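You operate a simulated robot arm through the tools that you are given. There is no shell and no other tool. Be economical: measure what you need, move in short steps, check, and stop when the job is done.

Carry out the task below with a simulated robot arm. There is one attempt and no reset: what you move stays moved.

TASK
Set the controls near the fitting bench. At the end: the red lock knob is turned to lock; the blue air knob is turned to on; the dark blue swing plate is set to under the plunger; the black bar knob is turned to 3; the blue valve with a black cap is on the clear plate; whatever was shut is shut again. Leave all else as you found it, and nothing knocked over. The dark blue swing plate goes anticlockwise seen from above, to its stop.

The check looks at the end state, three seconds after you hand in, the way a careful person would. Anything else that was tipped, shoved, dropped, spilled or broken makes it a failure. Lids that push on must go on centred and level and be pressed home; caps that screw on are set level and turned clockwise until they are tight.

THE ROBOT
A 7-joint arm with a two-finger gripper, fixed in place. Base frame: the origin is at the foot of the arm, x ahead of it, y to its left, z up; the work surface is at about z = 860. Lengths are in mm, angles in degrees, forces in N, time in s.
With the tool pointing down near the work surface it reaches from about 340 to 720 mm from the base axis. Its first joint turns from -66.0 to 66.0 degrees. Payload 2.45 kg.
Tool frame: the origin (TCP) lies between the finger pads and is the grasp point; the fingertips stand 26 mm ahead of it; z points along the fingers, y is the line along which they close. The gripper opens to 96 mm. The gripper's body begins 69 mm behind the TCP.
Orientation is told as [roll, pitch, yaw] about the base's x, y, z axes, in that order, counted from this pose: with the fingers straight down and closing along the base's y, the tool's x points along the base's -x, its y along +y and its z along -z.

THE INTERFACE
- The arm moves only by the tool servo_tool. Its argument "increments" is a list of rows, each a list of 7 numbers: the opening, from 0 (shut) to 1 (fully open), then the shift along the base's x, y, z in cm, then the turn, a rotation vector about the base's x, y, z in rad. In form: [[gripper, dx, dy, dz, rx, ry, rz], ...]. A call has 1 to 20 rows; each row shifts and turns the commanded pose from where the row before left it. Rows are played at 5 a second. More than 50 mm and 8.6 degrees between two rows, or a gripper value outside its range, and nothing of the call is played. Where a pose cannot be reached the arm comes as near as it can. A force on the tool above 40 N (or 10 N above the force at the start of the call, whichever is more), or a blocked arm, ends the call early, and 0.2 s more pass. The fingers move at their own pace and stop on an object; they squeeze with about 44 N. The grip force told is the motor's: it shows also when the fingers shut on nothing. Time passes only in rows, and 0.2 s behind the last, so rows that do not move let the fingers close. It gives the time, the measured TCP pose, the force on the tool (base axes), the opening and the grip force at its end, in the units of the frame above (readings bear some noise), with the torque about the TCP (base axes, N m) and any sound that the robot's microphone picked up, and new pictures: "pictures" is both (left out), scene, wrist or none.
- Cameras (640 x 400 px; columns grow to the right, rows downward): "scene" is fixed at [182.7, -401.5, 1414.3]; the picture's right is [0.60, -0.80, 0.00], its down [-0.61, -0.46, -0.64] and it looks along [0.52, 0.38, -0.77] (base axes); focal length 227 px, centre (320, 200). "wrist" rides on the gripper at [82, 3, -98] in the tool frame; the picture's right is [-0.04, 1.00, 0.00], its down [-0.73, -0.03, -0.68] and it looks along [-0.68, -0.03, 0.73] (tool axes); focal length 256 px, centre (320, 200). There is no depth. A picture from a camera that has moved, and an enlarged one, comes with that camera's place and axes in the base frame and with its lens. The place of the scene camera against the robot may be out by one fixed shift of up to 25 mm in any direction.
- inspect(camera, box): a new picture of the part [left, top, right, bottom] of that camera's present view, enlarged. The clock stands still meanwhile.
- hand_in(): hands the job in; it is judged then, once.

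Go step by step. Nothing tells you positions but the pictures and the camera data: compare them with the known pose of the tool, close in by small moves and look again before you grip or let go. The budget is 120 turns and 200 pictures, counting those below and the enlarged ones. Unless the task says otherwise, let go and move clear before handing in, and close with one line.

The tools are called after "Request:" by a JSON object that holds its "fn" and its "kwargs". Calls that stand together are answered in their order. servo_tool: Moves the arm, as the interface text tells. Its arguments: {"type":"object","properties":{"increments":{"type":"array","items":{"type":"array","items":{"type":"number"}}},"pictures":{"type":"string","enum":["both","scene","wrist","none"]}},"required":["increments"]} The other tools are called the same way: inspect (camera, box) takes an enlarged picture of a part of a camera's view; hand_in () hands the job in.

At the start:

```text
t: 0.0
tcp_pos: [353.4, -79.6, 1186.7]
tcp_rot: [0.0, -0.1, 0.1]
contact_force: [0.0, -0.4, 0.3]
ft_torque: [-0.02, 0.0, 0.0]
gripper_width: 96.1
finger_force: 0.0
```

scene: 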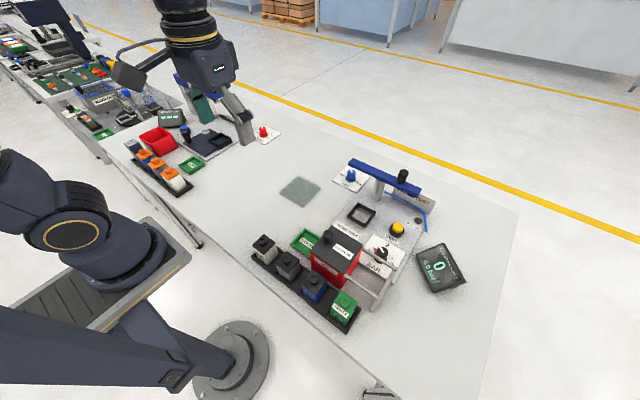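
wrist: 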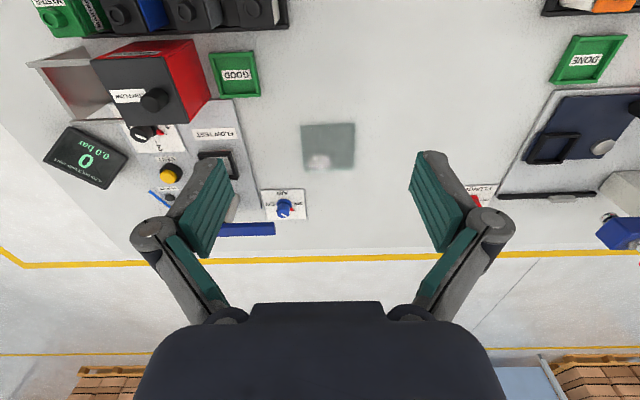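

I see a bench with a fixture on the right, a row of coloured valves in front, a red knob at the back and a clear plate in the middle. I'll enlarge the areas first.

Request:
{"fn": "inspect", "kwargs": {"camera": "scene", "box": [240, 140, 480, 340]}}

Request:
{"fn": "inspect", "kwargs": {"camera": "scene", "box": [100, 80, 300, 210]}}

Request:
{"fn": "inspect", "kwargs": {"camera": "wrist", "box": [20, 0, 320, 240]}}

Request:
{"fn": "inspect", "kwargs": {"camera": "wrist", "box": [400, 0, 640, 260]}}

```text
2.00 times, centred on (360, 240) of scene
camera zoom: at [182.7, -401.5, 1414.3], right [0.6, -0.8, 0.0], down [-0.61, -0.46, -0.64], along [0.52, 0.38, -0.77], focal length 454 px, centre (240, 120)
```

zoom: 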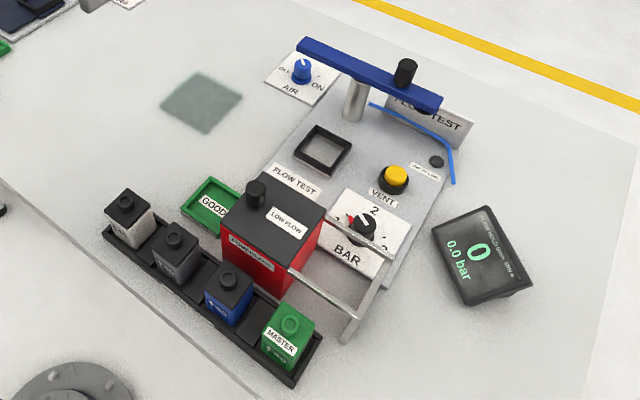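

```text
3.08 times, centred on (200, 145) of scene
camera zoom: at [182.7, -401.5, 1414.3], right [0.6, -0.8, 0.0], down [-0.61, -0.46, -0.64], along [0.52, 0.38, -0.77], focal length 699 px, centre (689, 369)
```

zoom: 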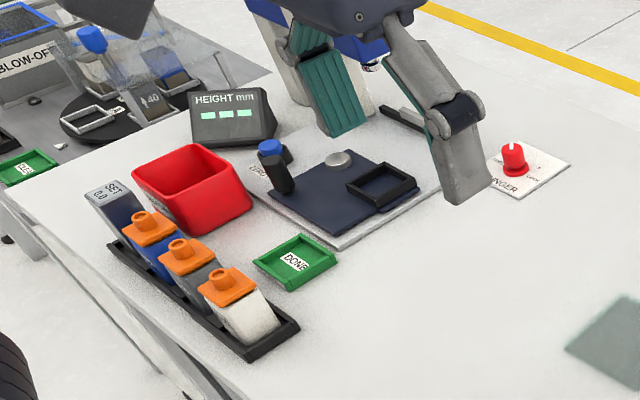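

```text
1.67 times, centred on (170, 120) of wrist
camera zoom: at [271.1, -75.1, 1284.6], right [0.04, 1.0, 0.0], down [0.73, -0.03, 0.68], along [0.68, -0.03, -0.73], focal length 427 px, centre (570, 333)
```

zoom: 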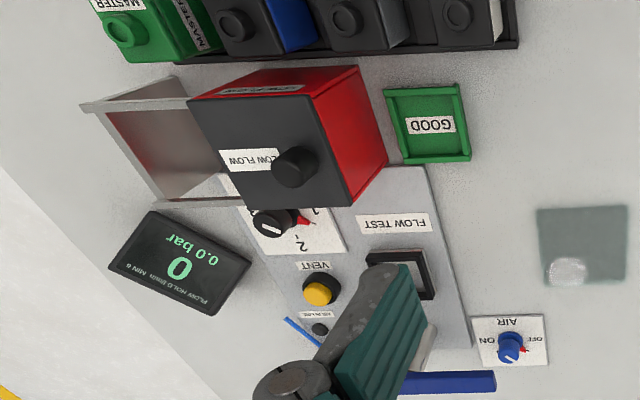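

```text
1.54 times, centred on (520, 130) of wrist
camera zoom: at [271.1, -75.1, 1284.6], right [0.04, 1.0, 0.0], down [0.73, -0.03, 0.68], along [0.68, -0.03, -0.73], focal length 394 px, centre (12, 308)
```

zoom: 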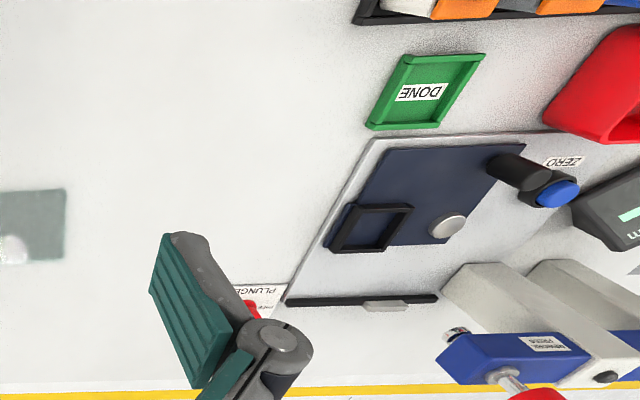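

The right station has the air knob, bar knob, lidded red box and a guard frame. I'll move above it for a closer view.

Request:
{"fn": "servo_tool", "kwargs": {"increments": [[1, 0, -4, 0, 0, 0, 0], [1, 0, -4, 0, 0, 0, 0], [1, 0, -4, 0, 0, 0, 0], [1, 0, -4, -1, 0, 0, 0], [1, 0, -4, -2, 0, 0, 0]], "pictures": "both"}}

```text
t: 1.2
tcp_pos: [351.9, -277.2, 1156.1]
tcp_rot: [0.0, -0.1, 0.0]
contact_force: [0.0, -1.6, -0.8]
ft_torque: [0.0, 0.04, -0.01]
gripper_width: 96.2
finger_force: 0.1
camera wrist: at [270.6, -274.2, 1254.9], right [0.04, 1.0, 0.0], down [0.73, -0.03, 0.68], along [0.68, -0.03, -0.73], focal length 256 px, centre (320, 200)
```

scene: 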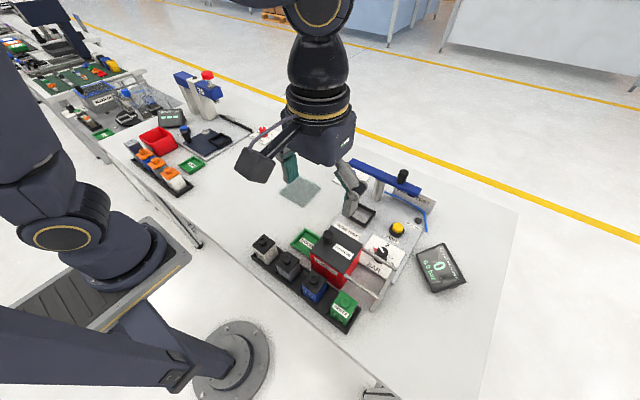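
wrist: 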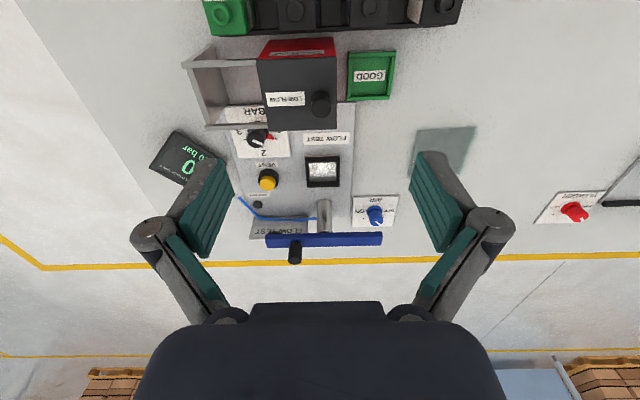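

Request:
{"fn": "inspect", "kwargs": {"camera": "wrist", "box": [140, 0, 420, 270]}}

Request:
{"fn": "inspect", "kwargs": {"camera": "scene", "box": [100, 60, 290, 200]}}

Request:
{"fn": "inspect", "kwargs": {"camera": "scene", "box": [290, 200, 420, 330]}}

```text
1.48 times, centred on (280, 135) of wrist
camera zoom: at [270.6, -274.2, 1254.9], right [0.04, 1.0, 0.0], down [0.73, -0.03, 0.68], along [0.68, -0.03, -0.73], focal length 379 px, centre (379, 296)
```

zoom: 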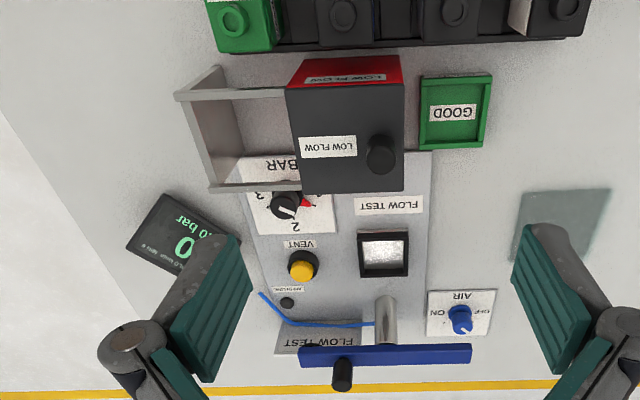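

```text
2.86 times, centred on (195, 130) of scene
camera zoom: at [182.7, -401.5, 1414.3], right [0.6, -0.8, 0.0], down [-0.61, -0.46, -0.64], along [0.52, 0.38, -0.77], focal length 649 px, centre (677, 400)
```

zoom: 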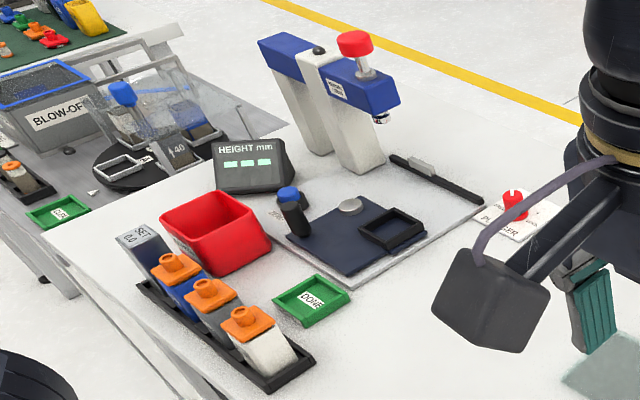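

```text
3.08 times, centred on (355, 265) of scene
camera zoom: at [182.7, -401.5, 1414.3], right [0.6, -0.8, 0.0], down [-0.61, -0.46, -0.64], along [0.52, 0.38, -0.77], focal length 699 px, centre (212, 0)
```

zoom: 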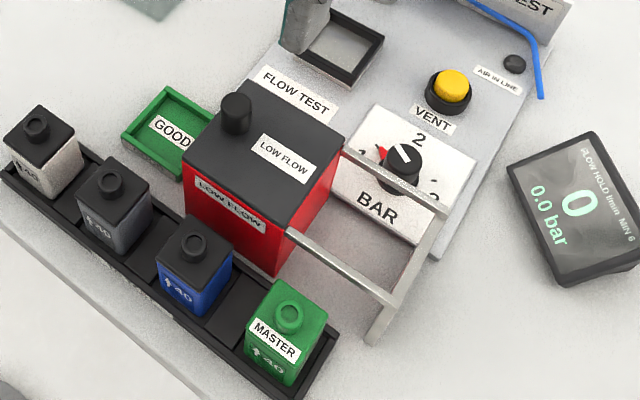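

The lidded red box stands with its top near z 945, and the bar knob is around (478, -385). Next I'll move above the bar knob to read its scale.

Request:
{"fn": "servo_tool", "kwargs": {"increments": [[1, 3, -3, -3, 0, 0, 0], [1, 3, -3, -3, 0, 0, 0], [1, 3, -3, -3, 0, 0, 0], [1, 3, -1.8, -3, 0, 0, 0]], "pictures": "wrist"}}

Request:
{"fn": "inspect", "kwargs": {"camera": "wrist", "box": [200, 120, 500, 320]}}

```text
refused: row 1 steps farther than a row can; nothing moved
```

```text
2.00 times, centred on (350, 220) of wrist
camera zoom: at [270.6, -274.2, 1254.9], right [0.04, 1.0, 0.0], down [0.73, -0.03, 0.68], along [0.68, -0.03, -0.73], focal length 512 px, centre (260, 160)
```

zoom: 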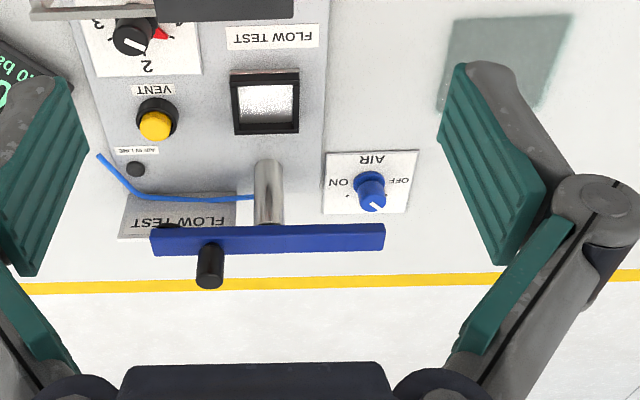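

The step was just over the limit, so I'll use smaller rows.

Request:
{"fn": "servo_tool", "kwargs": {"increments": [[1, 2.6, -2.2, -3, 0, 0, 0], [1, 2.6, -2.2, -3, 0, 0, 0], [1, 2.6, -2.2, -3, 0, 0, 0], [1, 2.6, -2.2, -3, 0, 0, 0], [1, 2.2, -2, -1, 0, 0, 0]], "pictures": "wrist"}}

```text
t: 2.4
tcp_pos: [480.5, -388.7, 1025.3]
tcp_rot: [0.0, -0.1, -0.1]
contact_force: [-1.3, 0.5, -0.3]
ft_torque: [0.01, -0.02, 0.0]
gripper_width: 96.2
finger_force: 0.0
camera wrist: at [397.3, -385.8, 1124.1], right [0.04, 1.0, 0.0], down [0.73, -0.03, 0.68], along [0.68, -0.03, -0.73], focal length 256 px, centre (320, 200)
```

wrist: 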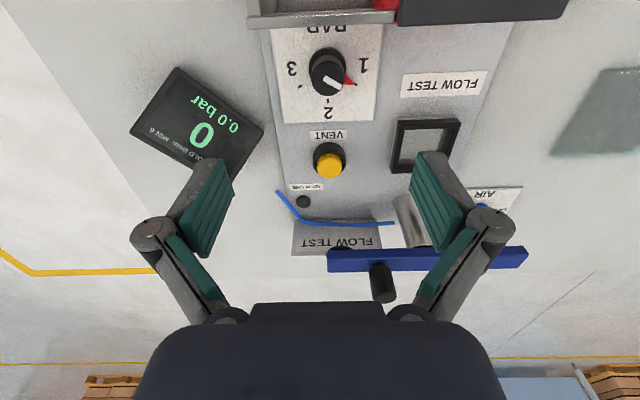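

Request:
{"fn": "inspect", "kwargs": {"camera": "wrist", "box": [260, 0, 420, 130]}}

```text
3.08 times, centred on (340, 65) of wrist
camera zoom: at [397.3, -385.8, 1124.1], right [0.04, 1.0, 0.0], down [0.73, -0.03, 0.68], along [0.68, -0.03, -0.73], focal length 788 px, centre (258, 615)
```

zoom: 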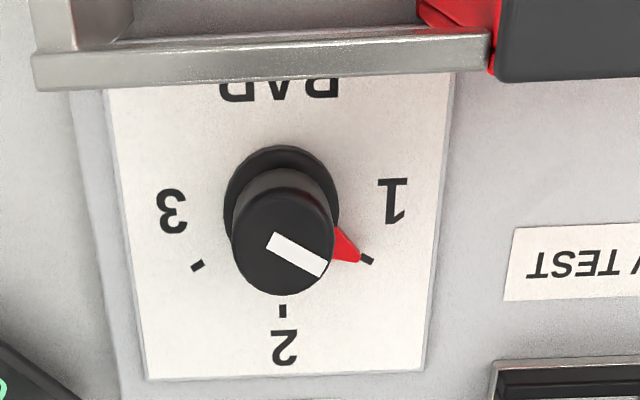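

The bar knob pointer sits at 1 with ticks at ±60°, and the centre is near (470, -382) with its top near z 895. I'll yaw +30° and come down in part, then check.

Request:
{"fn": "servo_tool", "kwargs": {"increments": [[0.52, -0.5, 0.3, 0, 0, 0, 0.131], [0.52, -0.55, 0.37, 0, 0, 0, 0.131], [0.52, 0, 0, -3, 0, 0, 0.131], [0.52, 0, 0, -3, 0, 0, 0.131], [0.52, 0, 0, -2, 0, 0, 0]], "pictures": "both"}}

```text
t: 3.6
tcp_pos: [469.7, -382.2, 945.5]
tcp_rot: [0.0, 0.0, 30.2]
contact_force: [-0.1, 0.1, -0.6]
ft_torque: [0.01, -0.01, -0.02]
gripper_width: 49.9
finger_force: 0.1
camera wrist: at [396.6, -420.1, 1043.9], right [-0.47, 0.88, 0.0], down [0.65, 0.34, 0.68], along [0.6, 0.32, -0.73], focal length 256 px, centre (320, 200)
```

scene: 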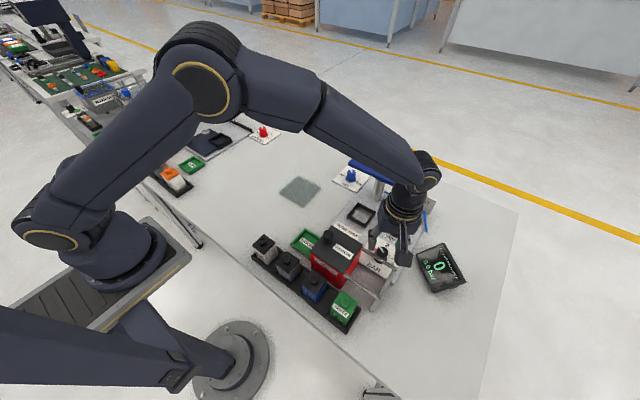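
wrist: 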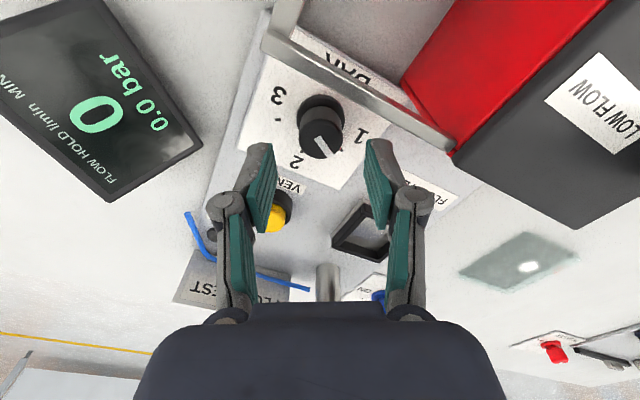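

The knob top projects where the tool axis should meet it. I'll descend, grip and turn the first −60°.

Request:
{"fn": "servo_tool", "kwargs": {"increments": [[0.52, 0, 0, -2, 0, 0, 0], [0.52, 0, 0, -1.9, 0, 0, 0], [0.52, 0, 0, 0, 0, 0, 0], [0.1, 0, 0, 0, 0, 0, 0], [0.1, 0, 0, 0, 0, 0, 0], [0.1, 0, 0, 0, 0, 0, 0], [0.1, 0, 0, 0, 0, 0, 0]], "pictures": "wrist"}}

```text
t: 5.2
tcp_pos: [468.0, -382.0, 907.2]
tcp_rot: [0.0, 0.0, 30.1]
contact_force: [-1.1, 1.2, -1.2]
ft_torque: [0.01, -0.01, -0.03]
gripper_width: 27.6
finger_force: 45.0
camera wrist: at [395.6, -420.0, 1005.6], right [-0.47, 0.89, 0.0], down [0.65, 0.34, 0.68], along [0.6, 0.32, -0.73], focal length 256 px, centre (320, 200)
```

wrist: 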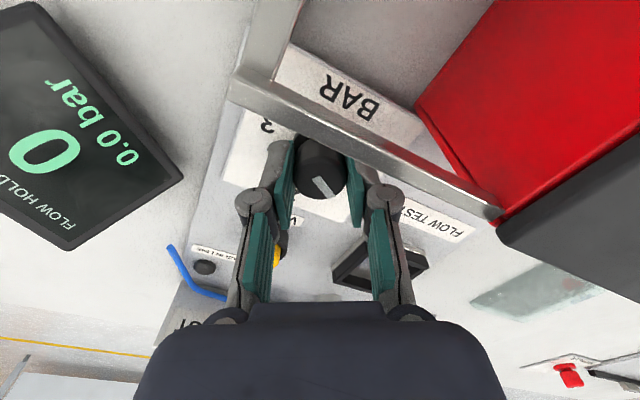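

Request:
{"fn": "servo_tool", "kwargs": {"increments": [[0.1, 0, 0, 0, 0, 0, -0.131], [0.1, 0, 0, 0, 0, 0, -0.131], [0.1, 0, 0, 0, 0, 0, -0.131], [0.1, 0, 0, 0, 0, 0, -0.131], [0.1, 0, 0, 0, 0, 0, -0.131], [0.1, 0, 0, 0, 0, 0, -0.131], [0.1, 0, 0, 0, 0, 0, -0.131], [0.1, 0, 0, 0, 0, 0, -0.131], [0.1, 0, 0, 0, 0, 0, 0]], "pictures": "wrist"}}

```text
t: 7.2
tcp_pos: [468.1, -381.5, 906.9]
tcp_rot: [-0.1, -0.1, -30.2]
contact_force: [-2.7, -23.7, -8.7]
ft_torque: [-0.55, 0.04, -0.02]
gripper_width: 27.5
finger_force: 44.7
camera wrist: at [398.9, -337.8, 1005.5], right [0.54, 0.84, 0.0], down [0.62, -0.39, 0.68], along [0.57, -0.37, -0.73], focal length 256 px, centre (320, 200)
```

wrist: 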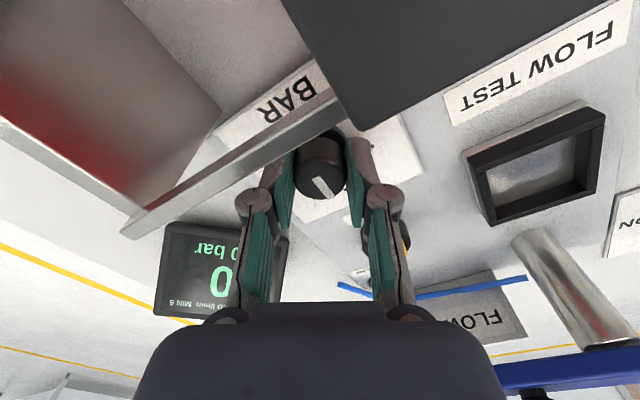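

The knob turned with the grip. I'll release, rise above it and turn back for the second half.

Request:
{"fn": "servo_tool", "kwargs": {"increments": [[0.52, 0, 0, 0, 0, 0, 0], [0.52, 0, 0, 0, 0, 0, 0], [0.52, 0, 0, 2, 0, 0, 0], [0.52, 0, 0, 2, 0, 0, 0.131], [0.52, 0, 0, 0, 0, 0, 0.131], [0.52, 0, 0, 0, 0, 0, 0.131], [0.52, 0, 0, 0, 0, 0, 0.131]], "pictures": "wrist"}}

Request:
{"fn": "inspect", "kwargs": {"camera": "wrist", "box": [220, 40, 420, 200]}}

```text
t: 8.8
tcp_pos: [468.9, -380.5, 947.3]
tcp_rot: [0.0, 0.0, 0.1]
contact_force: [0.0, 0.4, -0.8]
ft_torque: [0.01, -0.01, -0.03]
gripper_width: 50.0
finger_force: 0.0
camera wrist: at [386.3, -377.2, 1046.0], right [0.04, 1.0, 0.0], down [0.73, -0.03, 0.68], along [0.68, -0.03, -0.73], focal length 256 px, centre (320, 200)
```

wrist: 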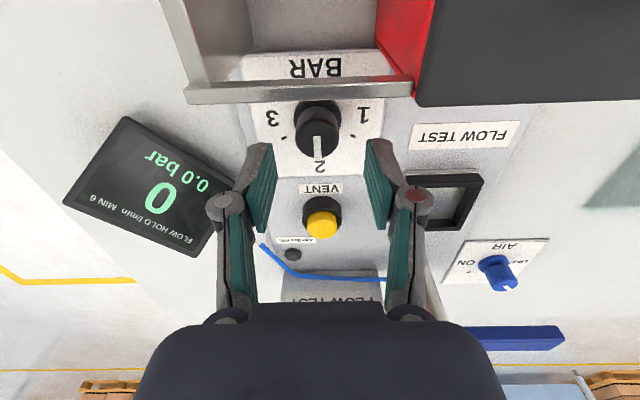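

```text
2.50 times, centred on (320, 120) of wrist
camera zoom: at [386.3, -377.2, 1046.0], right [0.04, 1.0, 0.0], down [0.73, -0.03, 0.68], along [0.68, -0.03, -0.73], focal length 640 px, centre (320, 400)
```

zoom: 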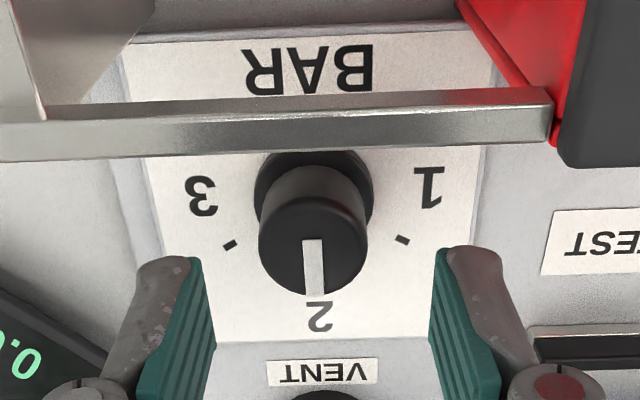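

The knob is at 2, halfway. I'll repeat the same grip and turn with a 2 mm correction.

Request:
{"fn": "servo_tool", "kwargs": {"increments": [[0.52, 0.1, -0.2, 0, 0, 0, 0.131], [0.52, 0, 0, 0, 0, 0, 0.131], [0.52, 0, 0, 0, 0, 0, 0.131], [0.52, 0, 0, -2, 0, 0, 0.131], [0.52, 0, 0, -2, 0, 0, 0], [0.52, 0, 0, 0, 0, 0, 0], [0.1, 0, 0, 0, 0, 0, 0], [0.1, 0, 0, 0, 0, 0, 0], [0.1, 0, 0, 0, 0, 0, 0], [0.1, 0, 0, 0, 0, 0, 0], [0.1, 0, 0, 0, 0, 0, -0.131], [0.1, 0, 0, 0, 0, 0, -0.131], [0.1, 0, 0, 0, 0, 0, -0.131], [0.1, 0, 0, 0, 0, 0, -0.131], [0.1, 0, 0, 0, 0, 0, -0.131], [0.1, 0, 0, 0, 0, 0, -0.131], [0.1, 0, 0, 0, 0, 0, -0.131], [0.1, 0, 0, 0, 0, 0, -0.131], [0.1, 0, 0, 0, 0, 0, 0]], "pictures": "none"}}

Request:
{"fn": "servo_tool", "kwargs": {"increments": [[0.52, 0, 0, 0, 0, 0, 0], [0.52, 0, 0, 0, 0, 0, 0], [0.52, 0, 0, 2, 0, 0, 0], [0.52, 0, 0, 3, 0, 0, 0.131], [0.52, 0, 0, 3, 0, 0, 0.131], [0.52, 0, 0, 0, 0, 0, 0.131], [0.52, 0, 0, 0, 0, 0, 0.131]], "pictures": "none"}}

Request:
{"fn": "inspect", "kwargs": {"camera": "wrist", "box": [220, 20, 420, 180]}}

```text
t: 12.8
tcp_pos: [470.8, -383.5, 906.8]
tcp_rot: [-0.1, -0.2, -30.3]
contact_force: [14.6, -16.9, -20.7]
ft_torque: [-0.37, -0.37, 0.02]
gripper_width: 27.6
finger_force: 45.1
```

```text
t: 14.4
tcp_pos: [468.9, -381.0, 986.4]
tcp_rot: [0.1, 0.0, 0.2]
contact_force: [-0.2, -0.1, 0.7]
ft_torque: [0.04, 0.03, 0.02]
gripper_width: 50.2
finger_force: 0.0
```

```text
2.50 times, centred on (320, 100) of wrist
camera zoom: at [387.6, -378.4, 1085.9], right [0.04, 1.0, 0.0], down [0.73, -0.03, 0.68], along [0.68, -0.03, -0.73], focal length 640 px, centre (320, 450)
```

zoom: 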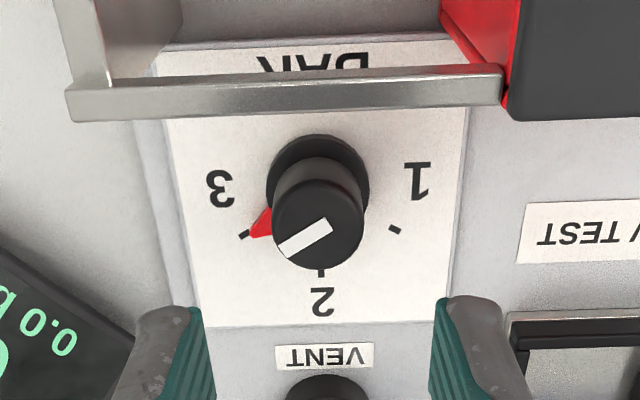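

The bar knob now points at 3. Next I'll rise and go over to view the air knob.

Request:
{"fn": "servo_tool", "kwargs": {"increments": [[0.52, 0, 0, 4.9, 0, 0, 0], [0.52, 0, 2, 4, 0, 0, 0], [0.52, 1.5, 4.5, 0, 0, 0, 0], [0.52, 1.5, 4.5, 0, 0, 0, 0], [0.52, 1.5, 4.5, 0, 0, 0, 0], [0.52, 1.5, 4.5, 0, 0, 0, 0], [0.52, 2, 1, 0, 0, 0, 0]], "pictures": "both"}}

Request:
{"fn": "inspect", "kwargs": {"camera": "wrist", "box": [200, 60, 440, 260]}}

Request:
{"fn": "inspect", "kwargs": {"camera": "scene", "box": [310, 130, 450, 230]}}

```text
t: 16.0
tcp_pos: [551.0, -170.4, 1074.8]
tcp_rot: [-0.1, 0.0, 0.0]
contact_force: [0.0, 0.8, 0.0]
ft_torque: [-0.01, 0.01, 0.03]
gripper_width: 49.9
finger_force: 0.1
camera wrist: at [468.6, -167.5, 1173.6], right [0.04, 1.0, 0.0], down [0.73, -0.03, 0.68], along [0.68, -0.03, -0.73], focal length 256 px, centre (320, 200)
```

scene: 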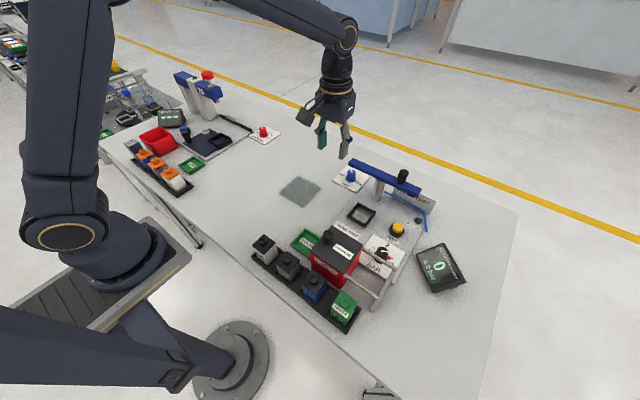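
wrist: 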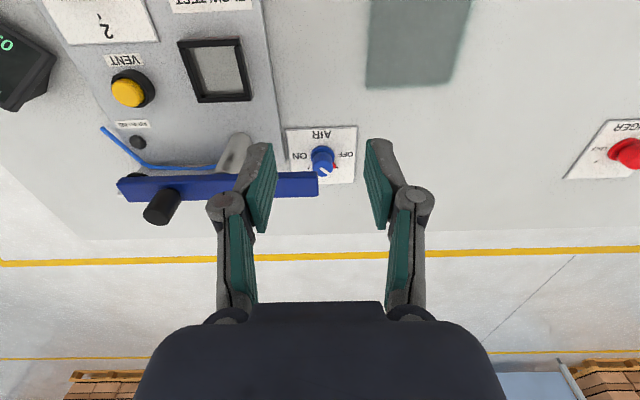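

```text
2.00 times, centred on (320, 160) of wrist
camera zoom: at [468.6, -167.5, 1173.6], right [0.04, 1.0, 0.0], down [0.73, -0.03, 0.68], along [0.68, -0.03, -0.73], focal length 512 px, centre (320, 280)
```

zoom: 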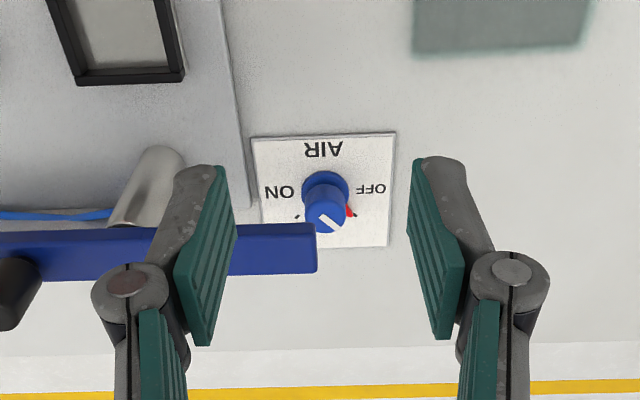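

```text
4.00 times, centred on (380, 180) of scene
camera zoom: at [182.7, -401.4, 1414.3], right [0.6, -0.8, 0.0], down [-0.61, -0.46, -0.64], along [0.52, 0.38, -0.77], focal length 908 px, centre (80, 280)
```

zoom: 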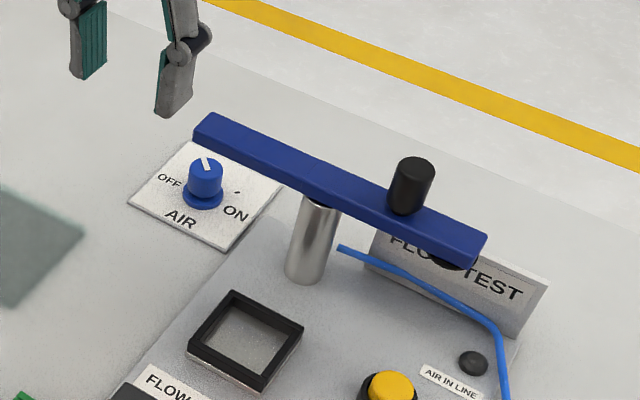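

The blue clamp arm (top about z 955) overhangs close to the air knob, so I need an exact clearance. I'll look from the +y side.

Request:
{"fn": "servo_tool", "kwargs": {"increments": [[0.52, 1, 1.5, 0, 0, 0, -0.143], [0.52, 1, 1.5, 0, 0, 0, -0.143], [0.52, 1, 1.5, 0, 0, 0, -0.143], [0.52, 1, 1.5, 0, 0, 0, -0.143], [0.52, 1, 1.5, -1, 0, 0, -0.143], [0.52, 1, 0, -1, 0, 0, -0.143], [0.52, 1, 0, -1, 0, 0, -0.143], [0.52, 1, 0, -1, 0, 0, -0.143], [0.52, 1, 0, -1, 0, 0, -0.143], [0.52, 0.5, 0, -1, 0, 0, -0.143], [0.52, 0, 0, 0, 0, 0, -0.141]], "pictures": "both"}}

Request:
{"fn": "inspect", "kwargs": {"camera": "wrist", "box": [200, 20, 440, 220]}}

```text
t: 18.4
tcp_pos: [645.3, -95.9, 1015.8]
tcp_rot: [0.0, -0.1, -90.1]
contact_force: [-0.9, 0.1, 0.1]
ft_torque: [0.0, -0.04, 0.02]
gripper_width: 50.0
finger_force: 0.1
camera wrist: at [648.2, -14.2, 1114.0], right [1.0, -0.04, 0.0], down [-0.03, -0.73, 0.68], along [-0.03, -0.68, -0.73], focal length 256 px, centre (320, 200)
```

scene: 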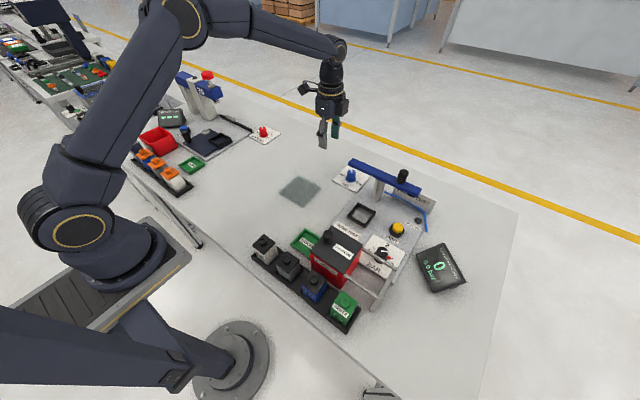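
wrist: 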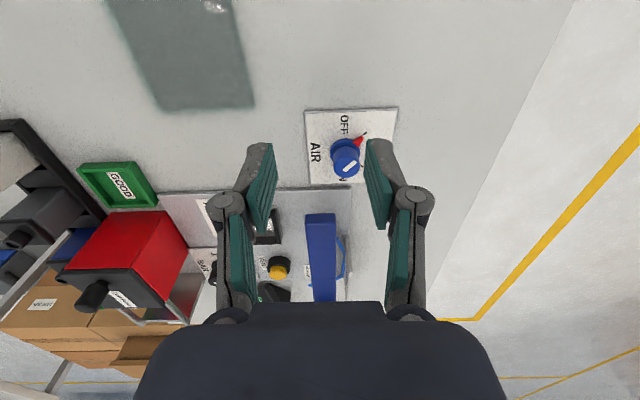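

```text
2.00 times, centred on (320, 120) of wrist
camera zoom: at [648.2, -14.2, 1114.0], right [1.0, -0.04, 0.0], down [-0.03, -0.73, 0.68], along [-0.03, -0.68, -0.73], focal length 512 px, centre (320, 360)
```

zoom: 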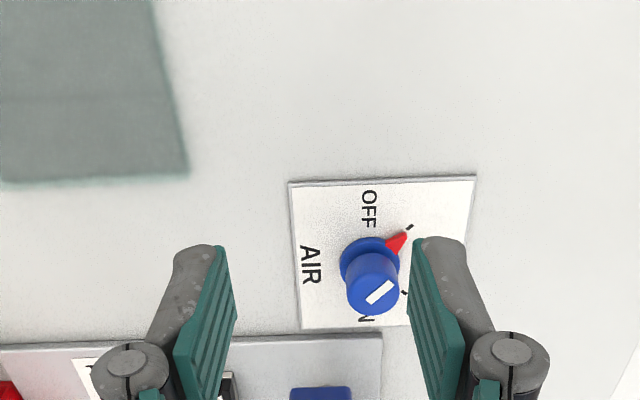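

The arm is at x 629–653, y < −176 with its underside near z 957, and the air knob is at (669, −171) with OFF at +45° and ON at −45°. I'll tilt the tool 25° away from the arm and approach along its axis.

Request:
{"fn": "servo_tool", "kwargs": {"increments": [[0.52, 0, 0, 0, 0, 0, 0.131], [0.52, 0, 0, 0, 0, 0, 0.131], [0.52, 0, 0, 0, -0.1403, -0.0377, 0], [0.52, 0, 0, 0, -0.1403, -0.0377, 0], [0.52, 0, 0, 0, -0.1403, -0.0377, 0], [0.52, 0.57, -1.69, -1.85, 0, 0, 0], [0.52, 0.57, -1.69, -1.85, 0, 0, 0], [0.52, 0.57, -1.69, -1.85, 0, 0, 0], [0.52, 0, 0, 0, 0, 0, 0]], "pictures": "both"}}

Request:
{"fn": "inspect", "kwargs": {"camera": "scene", "box": [290, 100, 430, 200]}}

```text
t: 20.4
tcp_pos: [661.3, -147.8, 960.5]
tcp_rot: [0.0, -25.0, -74.9]
contact_force: [0.0, 0.5, 0.1]
ft_torque: [-0.01, 0.01, 0.0]
gripper_width: 50.1
finger_force: 0.0
camera wrist: at [634.0, -35.9, 1015.4], right [0.97, 0.22, 0.02], down [0.07, -0.37, 0.93], along [0.21, -0.9, -0.38], focal length 256 px, centre (320, 200)
```

scene: 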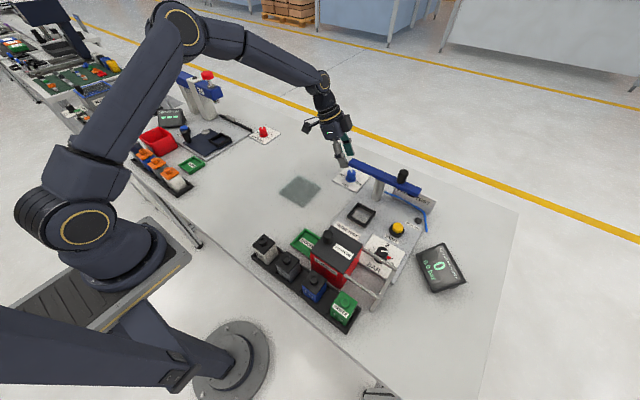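
wrist: 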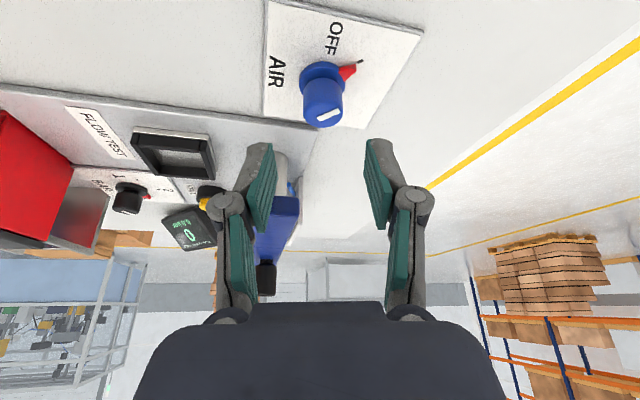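

```text
4.00 times, centred on (360, 150) of scene
camera zoom: at [182.7, -401.5, 1414.3], right [0.6, -0.8, 0.0], down [-0.61, -0.46, -0.64], along [0.52, 0.38, -0.77], focal length 908 px, centre (160, 400)
```

zoom: 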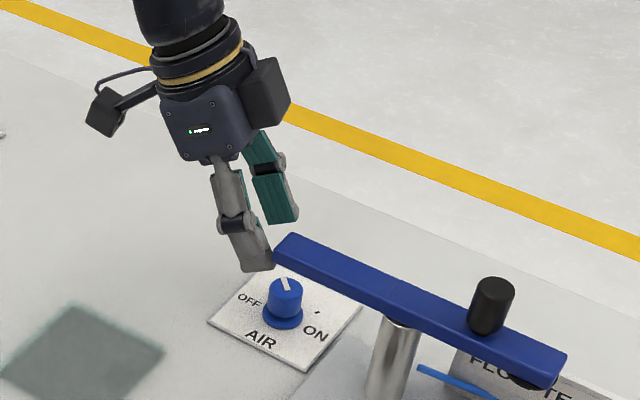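

Alignment looks right. I'll advance along the tool axis most of the way and check.

Request:
{"fn": "servo_tool", "kwargs": {"increments": [[0.52, 0.26, -0.75, -1.81, 0, 0, 0], [0.52, 0.26, -0.75, -1.81, 0, 0, 0]], "pictures": "wrist"}}

Request:
{"fn": "inspect", "kwargs": {"camera": "scene", "box": [310, 120, 410, 200]}}

```text
t: 21.0
tcp_pos: [667.8, -162.1, 924.7]
tcp_rot: [0.3, -25.0, -75.0]
contact_force: [0.3, -0.5, -0.5]
ft_torque: [0.01, 0.0, 0.0]
gripper_width: 49.8
finger_force: 0.0
camera wrist: at [641.0, -49.6, 979.1], right [0.97, 0.22, 0.02], down [0.07, -0.37, 0.93], along [0.21, -0.9, -0.38], focal length 256 px, centre (320, 200)
```

wrist: 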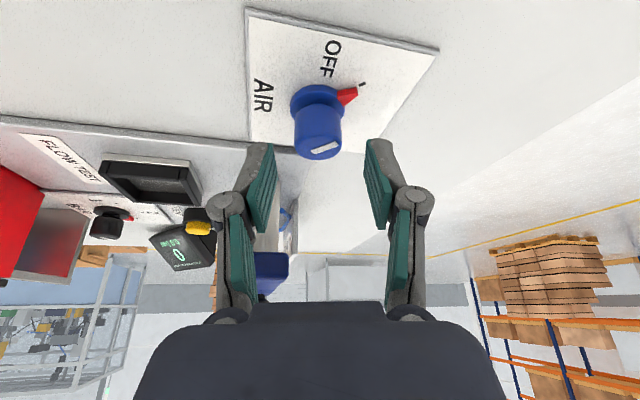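

```text
5.00 times, centred on (360, 160) of scene
camera zoom: at [182.7, -401.5, 1414.3], right [0.6, -0.8, 0.0], down [-0.61, -0.46, -0.64], along [0.52, 0.38, -0.77], focal length 1136 px, centre (120, 400)
```

zoom: 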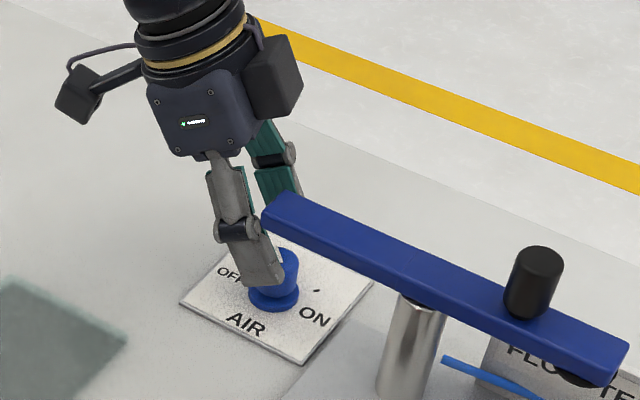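

Clear of the arm. I'll close in the last 20 mm, grip, and turn −45°.

Request:
{"fn": "servo_tool", "kwargs": {"increments": [[0.52, 0.05, -0.43, -0.9, 0, 0, 0], [0.52, 0.05, -0.43, -0.9, 0, 0, 0], [0.52, 0, 0, 0, 0, 0, 0], [0.1, 0, 0, 0, 0, 0, 0], [0.1, 0, 0, 0, 0, 0, 0], [0.1, 0, 0, 0, 0, 0, 0], [0.1, 0, 0, 0, 0, 0, 0]], "pictures": "wrist"}}

```text
t: 22.6
tcp_pos: [670.0, -170.0, 905.7]
tcp_rot: [0.0, -24.9, -75.0]
contact_force: [11.7, -1.3, -7.3]
ft_torque: [-0.24, -0.54, 0.03]
gripper_width: 27.1
finger_force: 44.8
camera wrist: at [642.1, -58.3, 961.4], right [0.97, 0.23, 0.02], down [0.07, -0.37, 0.93], along [0.22, -0.9, -0.38], focal length 256 px, centre (320, 200)
```

wrist: 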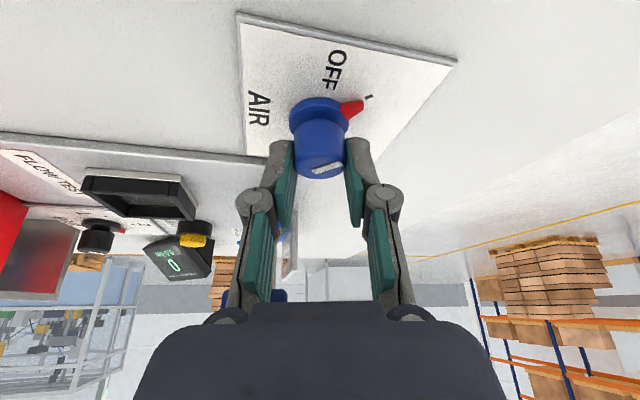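

Request:
{"fn": "servo_tool", "kwargs": {"increments": [[0.1, -0.1, 0, 0, 0, 0, -0.131], [0.1, 0, 0, 0, 0, 0, -0.131], [0.1, 0, 0, 0, 0, 0, -0.131], [0.1, 0, 0, 0, 0, 0, -0.131], [0.1, 0, 0, 0, 0, 0, -0.131], [0.1, 0, 0, 0, 0, 0, -0.131], [0.1, 0, 0, 0, 0, 0, 0]], "pictures": "both"}}

```text
t: 24.2
tcp_pos: [671.1, -170.7, 906.1]
tcp_rot: [0.6, -24.7, -120.1]
contact_force: [30.4, 5.1, 1.5]
ft_torque: [-0.7, -0.4, 0.06]
gripper_width: 26.9
finger_force: 44.8
camera wrist: at [729.8, -72.1, 962.0], right [0.85, -0.53, 0.03], down [-0.22, -0.31, 0.92], along [-0.48, -0.79, -0.38], focal length 256 px, centre (320, 200)
```

scene: 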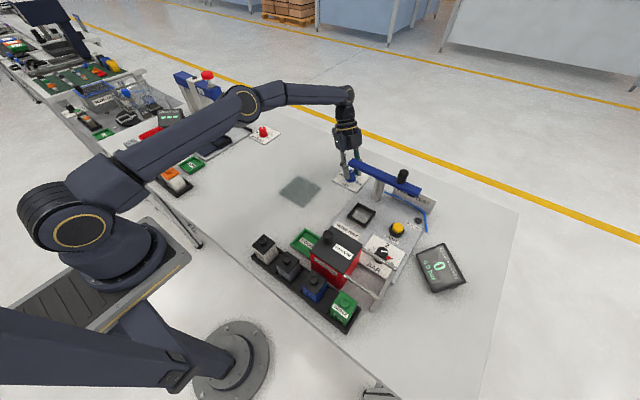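
wrist: 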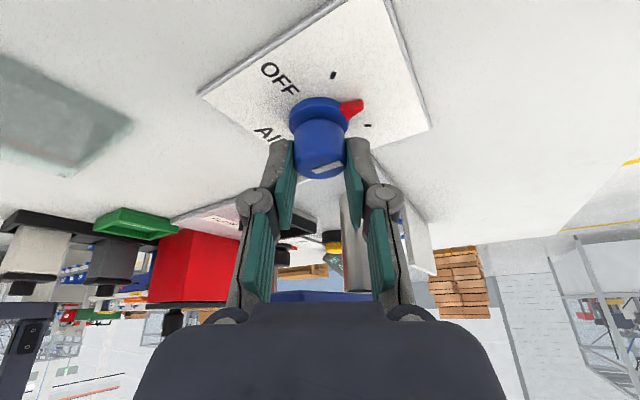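

The pointer follows and is now halfway. The side force suggests the knob axis is about 2 mm further in x, so I'll correct that and continue turning.

Request:
{"fn": "servo_tool", "kwargs": {"increments": [[0.1, 0.25, 0, 0, 0, 0, 0], [0.1, 0, 0, 0, 0, 0, -0.131], [0.1, 0, 0, 0, 0, 0, -0.131], [0.1, 0, 0, 0, 0, 0, 0]], "pictures": "wrist"}}

```text
t: 24.9
tcp_pos: [669.7, -170.3, 906.6]
tcp_rot: [1.4, -24.4, -130.1]
contact_force: [9.3, -2.1, -9.1]
ft_torque: [-0.52, 0.0, 0.03]
gripper_width: 26.9
finger_force: 44.7
out of reach, approached as far as the arm can: row 3
stopped in row 3: the force on the tool passed its limit at 56 N (the readings are from after the stop); the commanded pose is now the measured one
camera wrist: at [744.3, -83.5, 962.5], right [0.75, -0.66, 0.04], down [-0.29, -0.27, 0.92], along [-0.6, -0.7, -0.39], focal length 256 px, centre (320, 200)
```

wrist: 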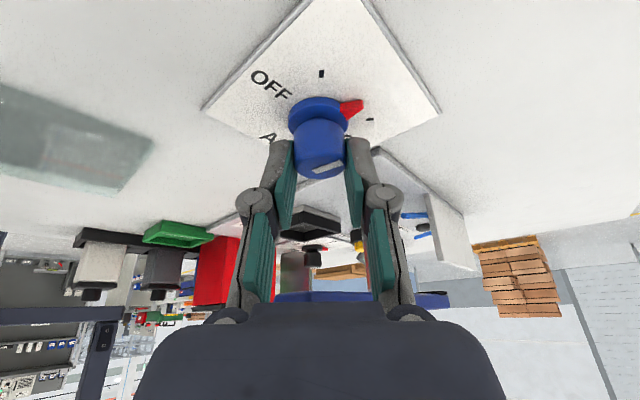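

That pose is at the edge of reach. I'll open, orbit back to yaw −75° in place, and view.

Request:
{"fn": "servo_tool", "kwargs": {"increments": [[0.52, 0, 0, 0, 0, 0, 0], [0.52, 0, 0, 0, 0, 0, 0], [0.52, 0, 0, 0, 0, 0, 0.12], [0.52, 0, 0, 0, 0, 0, 0.12], [0.52, 0, 0, 0, 0, 0, 0.12], [0.52, 0, 0, 0, 0, 0, 0.12], [0.52, 0, 0, 0, 0, 0, 0.12], [0.52, 0, 0, 0, 0, 0, 0.12], [0.52, 0, 0, 0, 0, 0, 0.12], [0.52, 0, 0, 0, 0, 0, 0.12]], "pictures": "wrist"}}

```text
t: 27.1
tcp_pos: [669.2, -171.1, 907.2]
tcp_rot: [1.5, -24.5, -75.0]
contact_force: [-0.7, 0.1, 0.9]
ft_torque: [0.0, 0.05, 0.0]
gripper_width: 49.8
finger_force: 0.0
camera wrist: at [640.3, -59.3, 963.2], right [0.97, 0.23, 0.04], down [0.06, -0.39, 0.92], along [0.23, -0.89, -0.39], focal length 256 px, centre (320, 200)
```

wrist: 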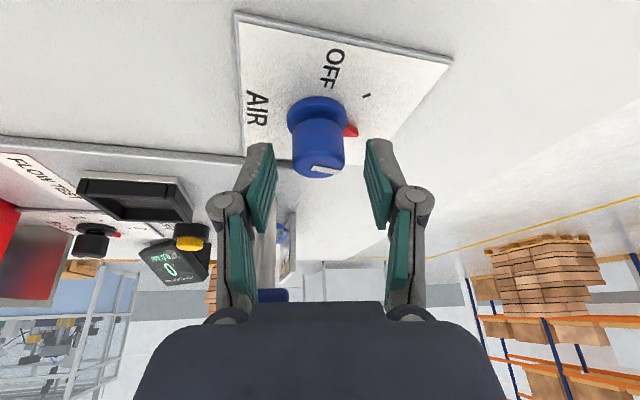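

Request:
{"fn": "servo_tool", "kwargs": {"increments": [[0.1, 0, 0, 0, 0, 0, 0], [0.1, 0, 0, 0, 0, 0, 0], [0.1, 0, 0, 0, 0, 0, 0], [0.1, 0, 0, 0, 0, 0, 0], [0.1, 0, 0, 0, 0, 0, -0.128], [0.1, 0, 0, 0, 0, 0, -0.128], [0.1, 0, 0, 0, 0, 0, -0.128], [0.1, 0, 0, 0, 0, 0, -0.128], [0.1, 0, 0, 0, 0, 0, -0.128], [0.1, 0, 0, 0, 0, 0, 0]], "pictures": "wrist"}}

Request:
{"fn": "inspect", "kwargs": {"camera": "wrist", "box": [220, 20, 440, 200]}}

```text
t: 29.3
tcp_pos: [670.4, -170.9, 908.2]
tcp_rot: [1.4, -24.5, -111.9]
contact_force: [1.0, 0.5, -1.4]
ft_torque: [-0.07, 0.37, 0.72]
gripper_width: 27.5
finger_force: 44.5
camera wrist: at [712.9, -64.5, 963.3], right [0.92, -0.4, 0.04], down [-0.19, -0.34, 0.92], along [-0.35, -0.85, -0.39], focal length 256 px, centre (320, 200)
```

wrist: 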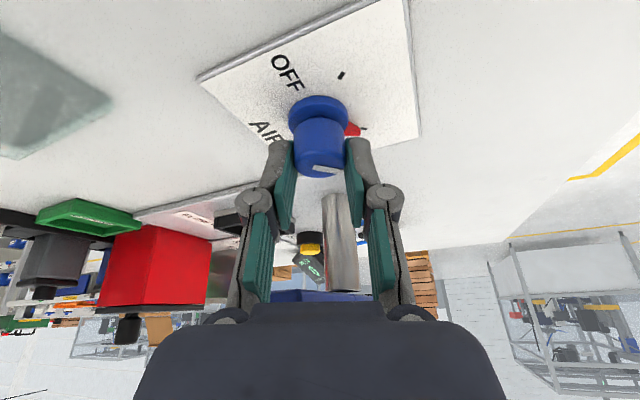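

```text
2.22 times, centred on (330, 110) of wrist
camera zoom: at [712.9, -64.5, 963.3], right [0.92, -0.4, 0.04], down [-0.19, -0.34, 0.92], along [-0.35, -0.85, -0.39], focal length 569 px, centre (298, 400)
```

zoom: 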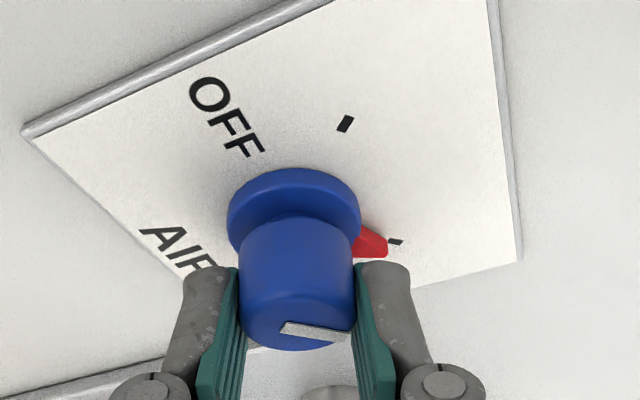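

The knob reached its stop with the pointer at the ON tick. I'll let go, back out along the tool axis and check.

Request:
{"fn": "servo_tool", "kwargs": {"increments": [[0.52, 0, 0, 0, 0, 0, 0], [0.52, 0, 0, 0, 0, 0, 0], [0.52, 0.3, 0.78, 1.81, 0, 0, 0], [0.52, 0.3, 0.78, 1.81, 0, 0, 0], [0.52, 0, 1.5, 3, 0, 0, 0], [0.52, 0, 1.5, 3, 0.07, -0.028, 0], [0.52, 0, 0, 3, 0.13, -0.052, 0], [0.52, 0, 0, 0, 0.13, -0.052, 0], [0.52, 0, 0, 0, 0.07, -0.03, 0]], "pictures": "both"}}

Request:
{"fn": "inspect", "kwargs": {"camera": "scene", "box": [310, 140, 410, 220]}}

```text
t: 31.3
tcp_pos: [673.9, -124.7, 1033.1]
tcp_rot: [1.5, 0.4, -111.7]
contact_force: [0.3, -0.2, 0.5]
ft_torque: [-0.01, -0.01, 0.01]
gripper_width: 49.8
finger_force: 0.1
camera wrist: at [705.6, -50.7, 1133.0], right [0.91, -0.41, 0.03], down [-0.32, -0.67, 0.67], along [-0.26, -0.62, -0.74], focal length 256 px, centre (320, 200)
```

scene: 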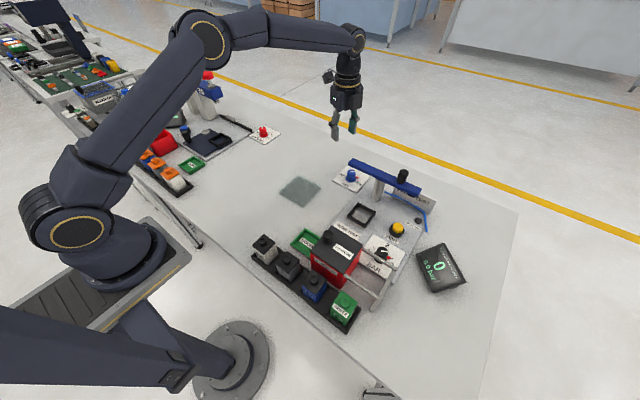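
wrist: 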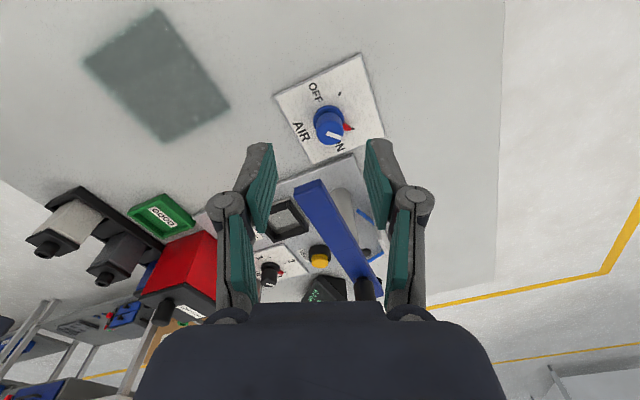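

```text
5.00 times, centred on (360, 180) of scene
camera zoom: at [182.7, -401.5, 1414.3], right [0.6, -0.8, 0.0], down [-0.61, -0.46, -0.64], along [0.52, 0.38, -0.77], focal length 1136 px, centre (120, 300)
```

zoom: 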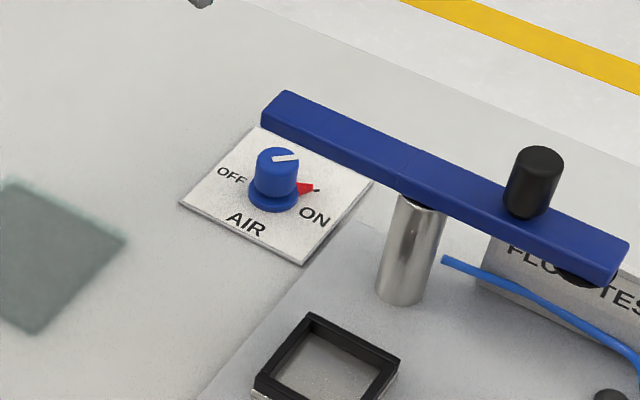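

Request:
{"fn": "inspect", "kwargs": {"camera": "wrist", "box": [270, 50, 390, 170]}}

```text
3.33 times, centred on (330, 110) of wrist
camera zoom: at [705.6, -50.7, 1133.0], right [0.91, -0.41, 0.03], down [-0.32, -0.67, 0.67], along [-0.26, -0.62, -0.74], focal length 853 px, centre (287, 500)
```

zoom: 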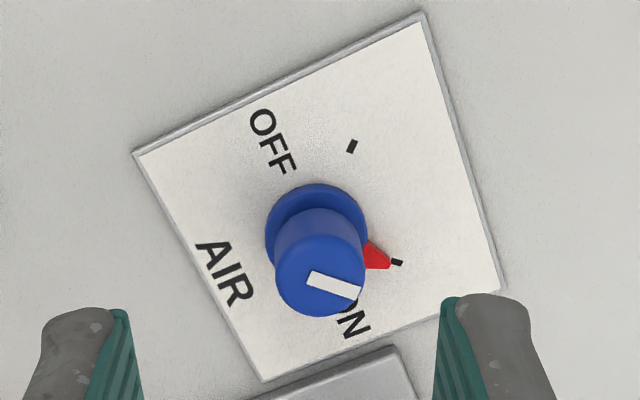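

Air is on. Next I'll untwist the tool and travel to view the left station.

Request:
{"fn": "servo_tool", "kwargs": {"increments": [[0.52, -1.8, 2.8, 0.7, 0, 0, 0.139], [0.52, -1.8, 2.8, 0.7, 0, 0, 0.139], [0.52, -1.8, 2.8, 0.7, 0, 0, 0.139], [0.52, -1.8, 2.8, 0.7, 0, 0, 0.139], [0.52, -1.8, 2.8, 0.7, 0, 0, 0.139], [0.52, -1.8, 2.8, 0.7, 0, 0, 0.139], [0.52, -1.8, 2.8, 0.7, 0, 0, 0.139], [0.52, -1.8, 2.8, 0.7, 0, 0, 0.139], [0.52, -1.8, 2.8, 0.7, 0, 0, 0.139], [0.52, -1.8, 2.8, 0.7, 0, 0, 0.139], [0.52, -1.8, 2.8, 0.7, 0, 0, 0.139], [0.52, -1.8, 2.8, 0.7, 0, 0, 0.139], [0.52, -1.8, 2.8, 0.7, 0, 0, 0.139], [0.52, -1.8, 2.8, 0.7, 0, 0, 0.139]], "pictures": "both"}}

Request:
{"fn": "inspect", "kwargs": {"camera": "wrist", "box": [220, 0, 540, 220]}}

```text
t: 34.3
tcp_pos: [423.1, 268.5, 1133.1]
tcp_rot: [1.5, 0.2, -0.2]
contact_force: [0.4, 0.3, -0.3]
ft_torque: [-0.01, 0.01, 0.01]
gripper_width: 50.0
finger_force: 0.0
camera wrist: at [340.8, 268.6, 1232.1], right [0.04, 1.0, 0.03], down [0.74, -0.05, 0.68], along [0.68, -0.01, -0.74], focal length 256 px, centre (320, 200)
```

scene: 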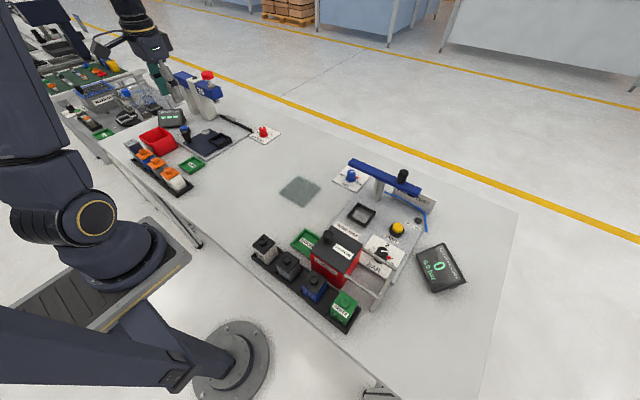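
wrist: 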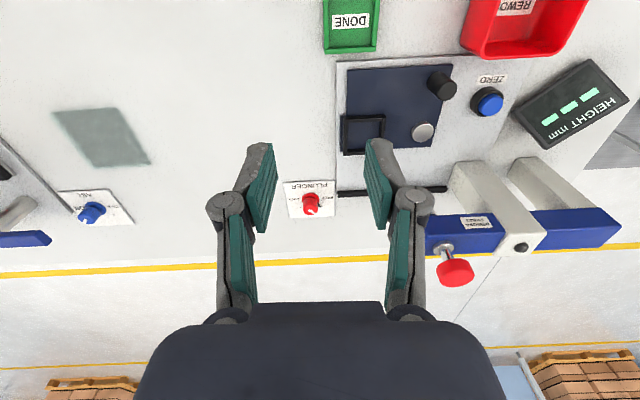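

```text
1.82 times, centred on (380, 110) of wrist
camera zoom: at [340.8, 268.6, 1232.1], right [0.04, 1.0, 0.03], down [0.74, -0.05, 0.68], along [0.68, -0.01, -0.74], focal length 465 px, centre (211, 364)
```

zoom: 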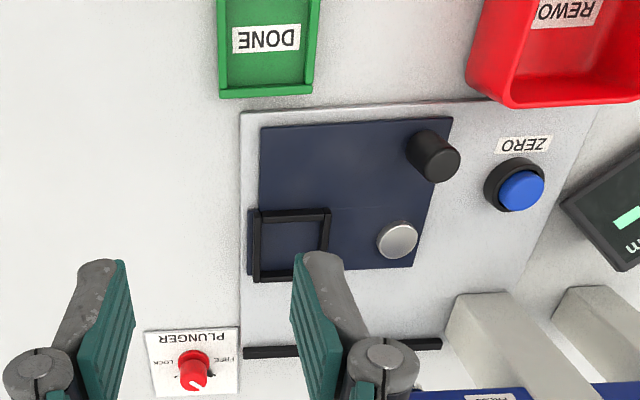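

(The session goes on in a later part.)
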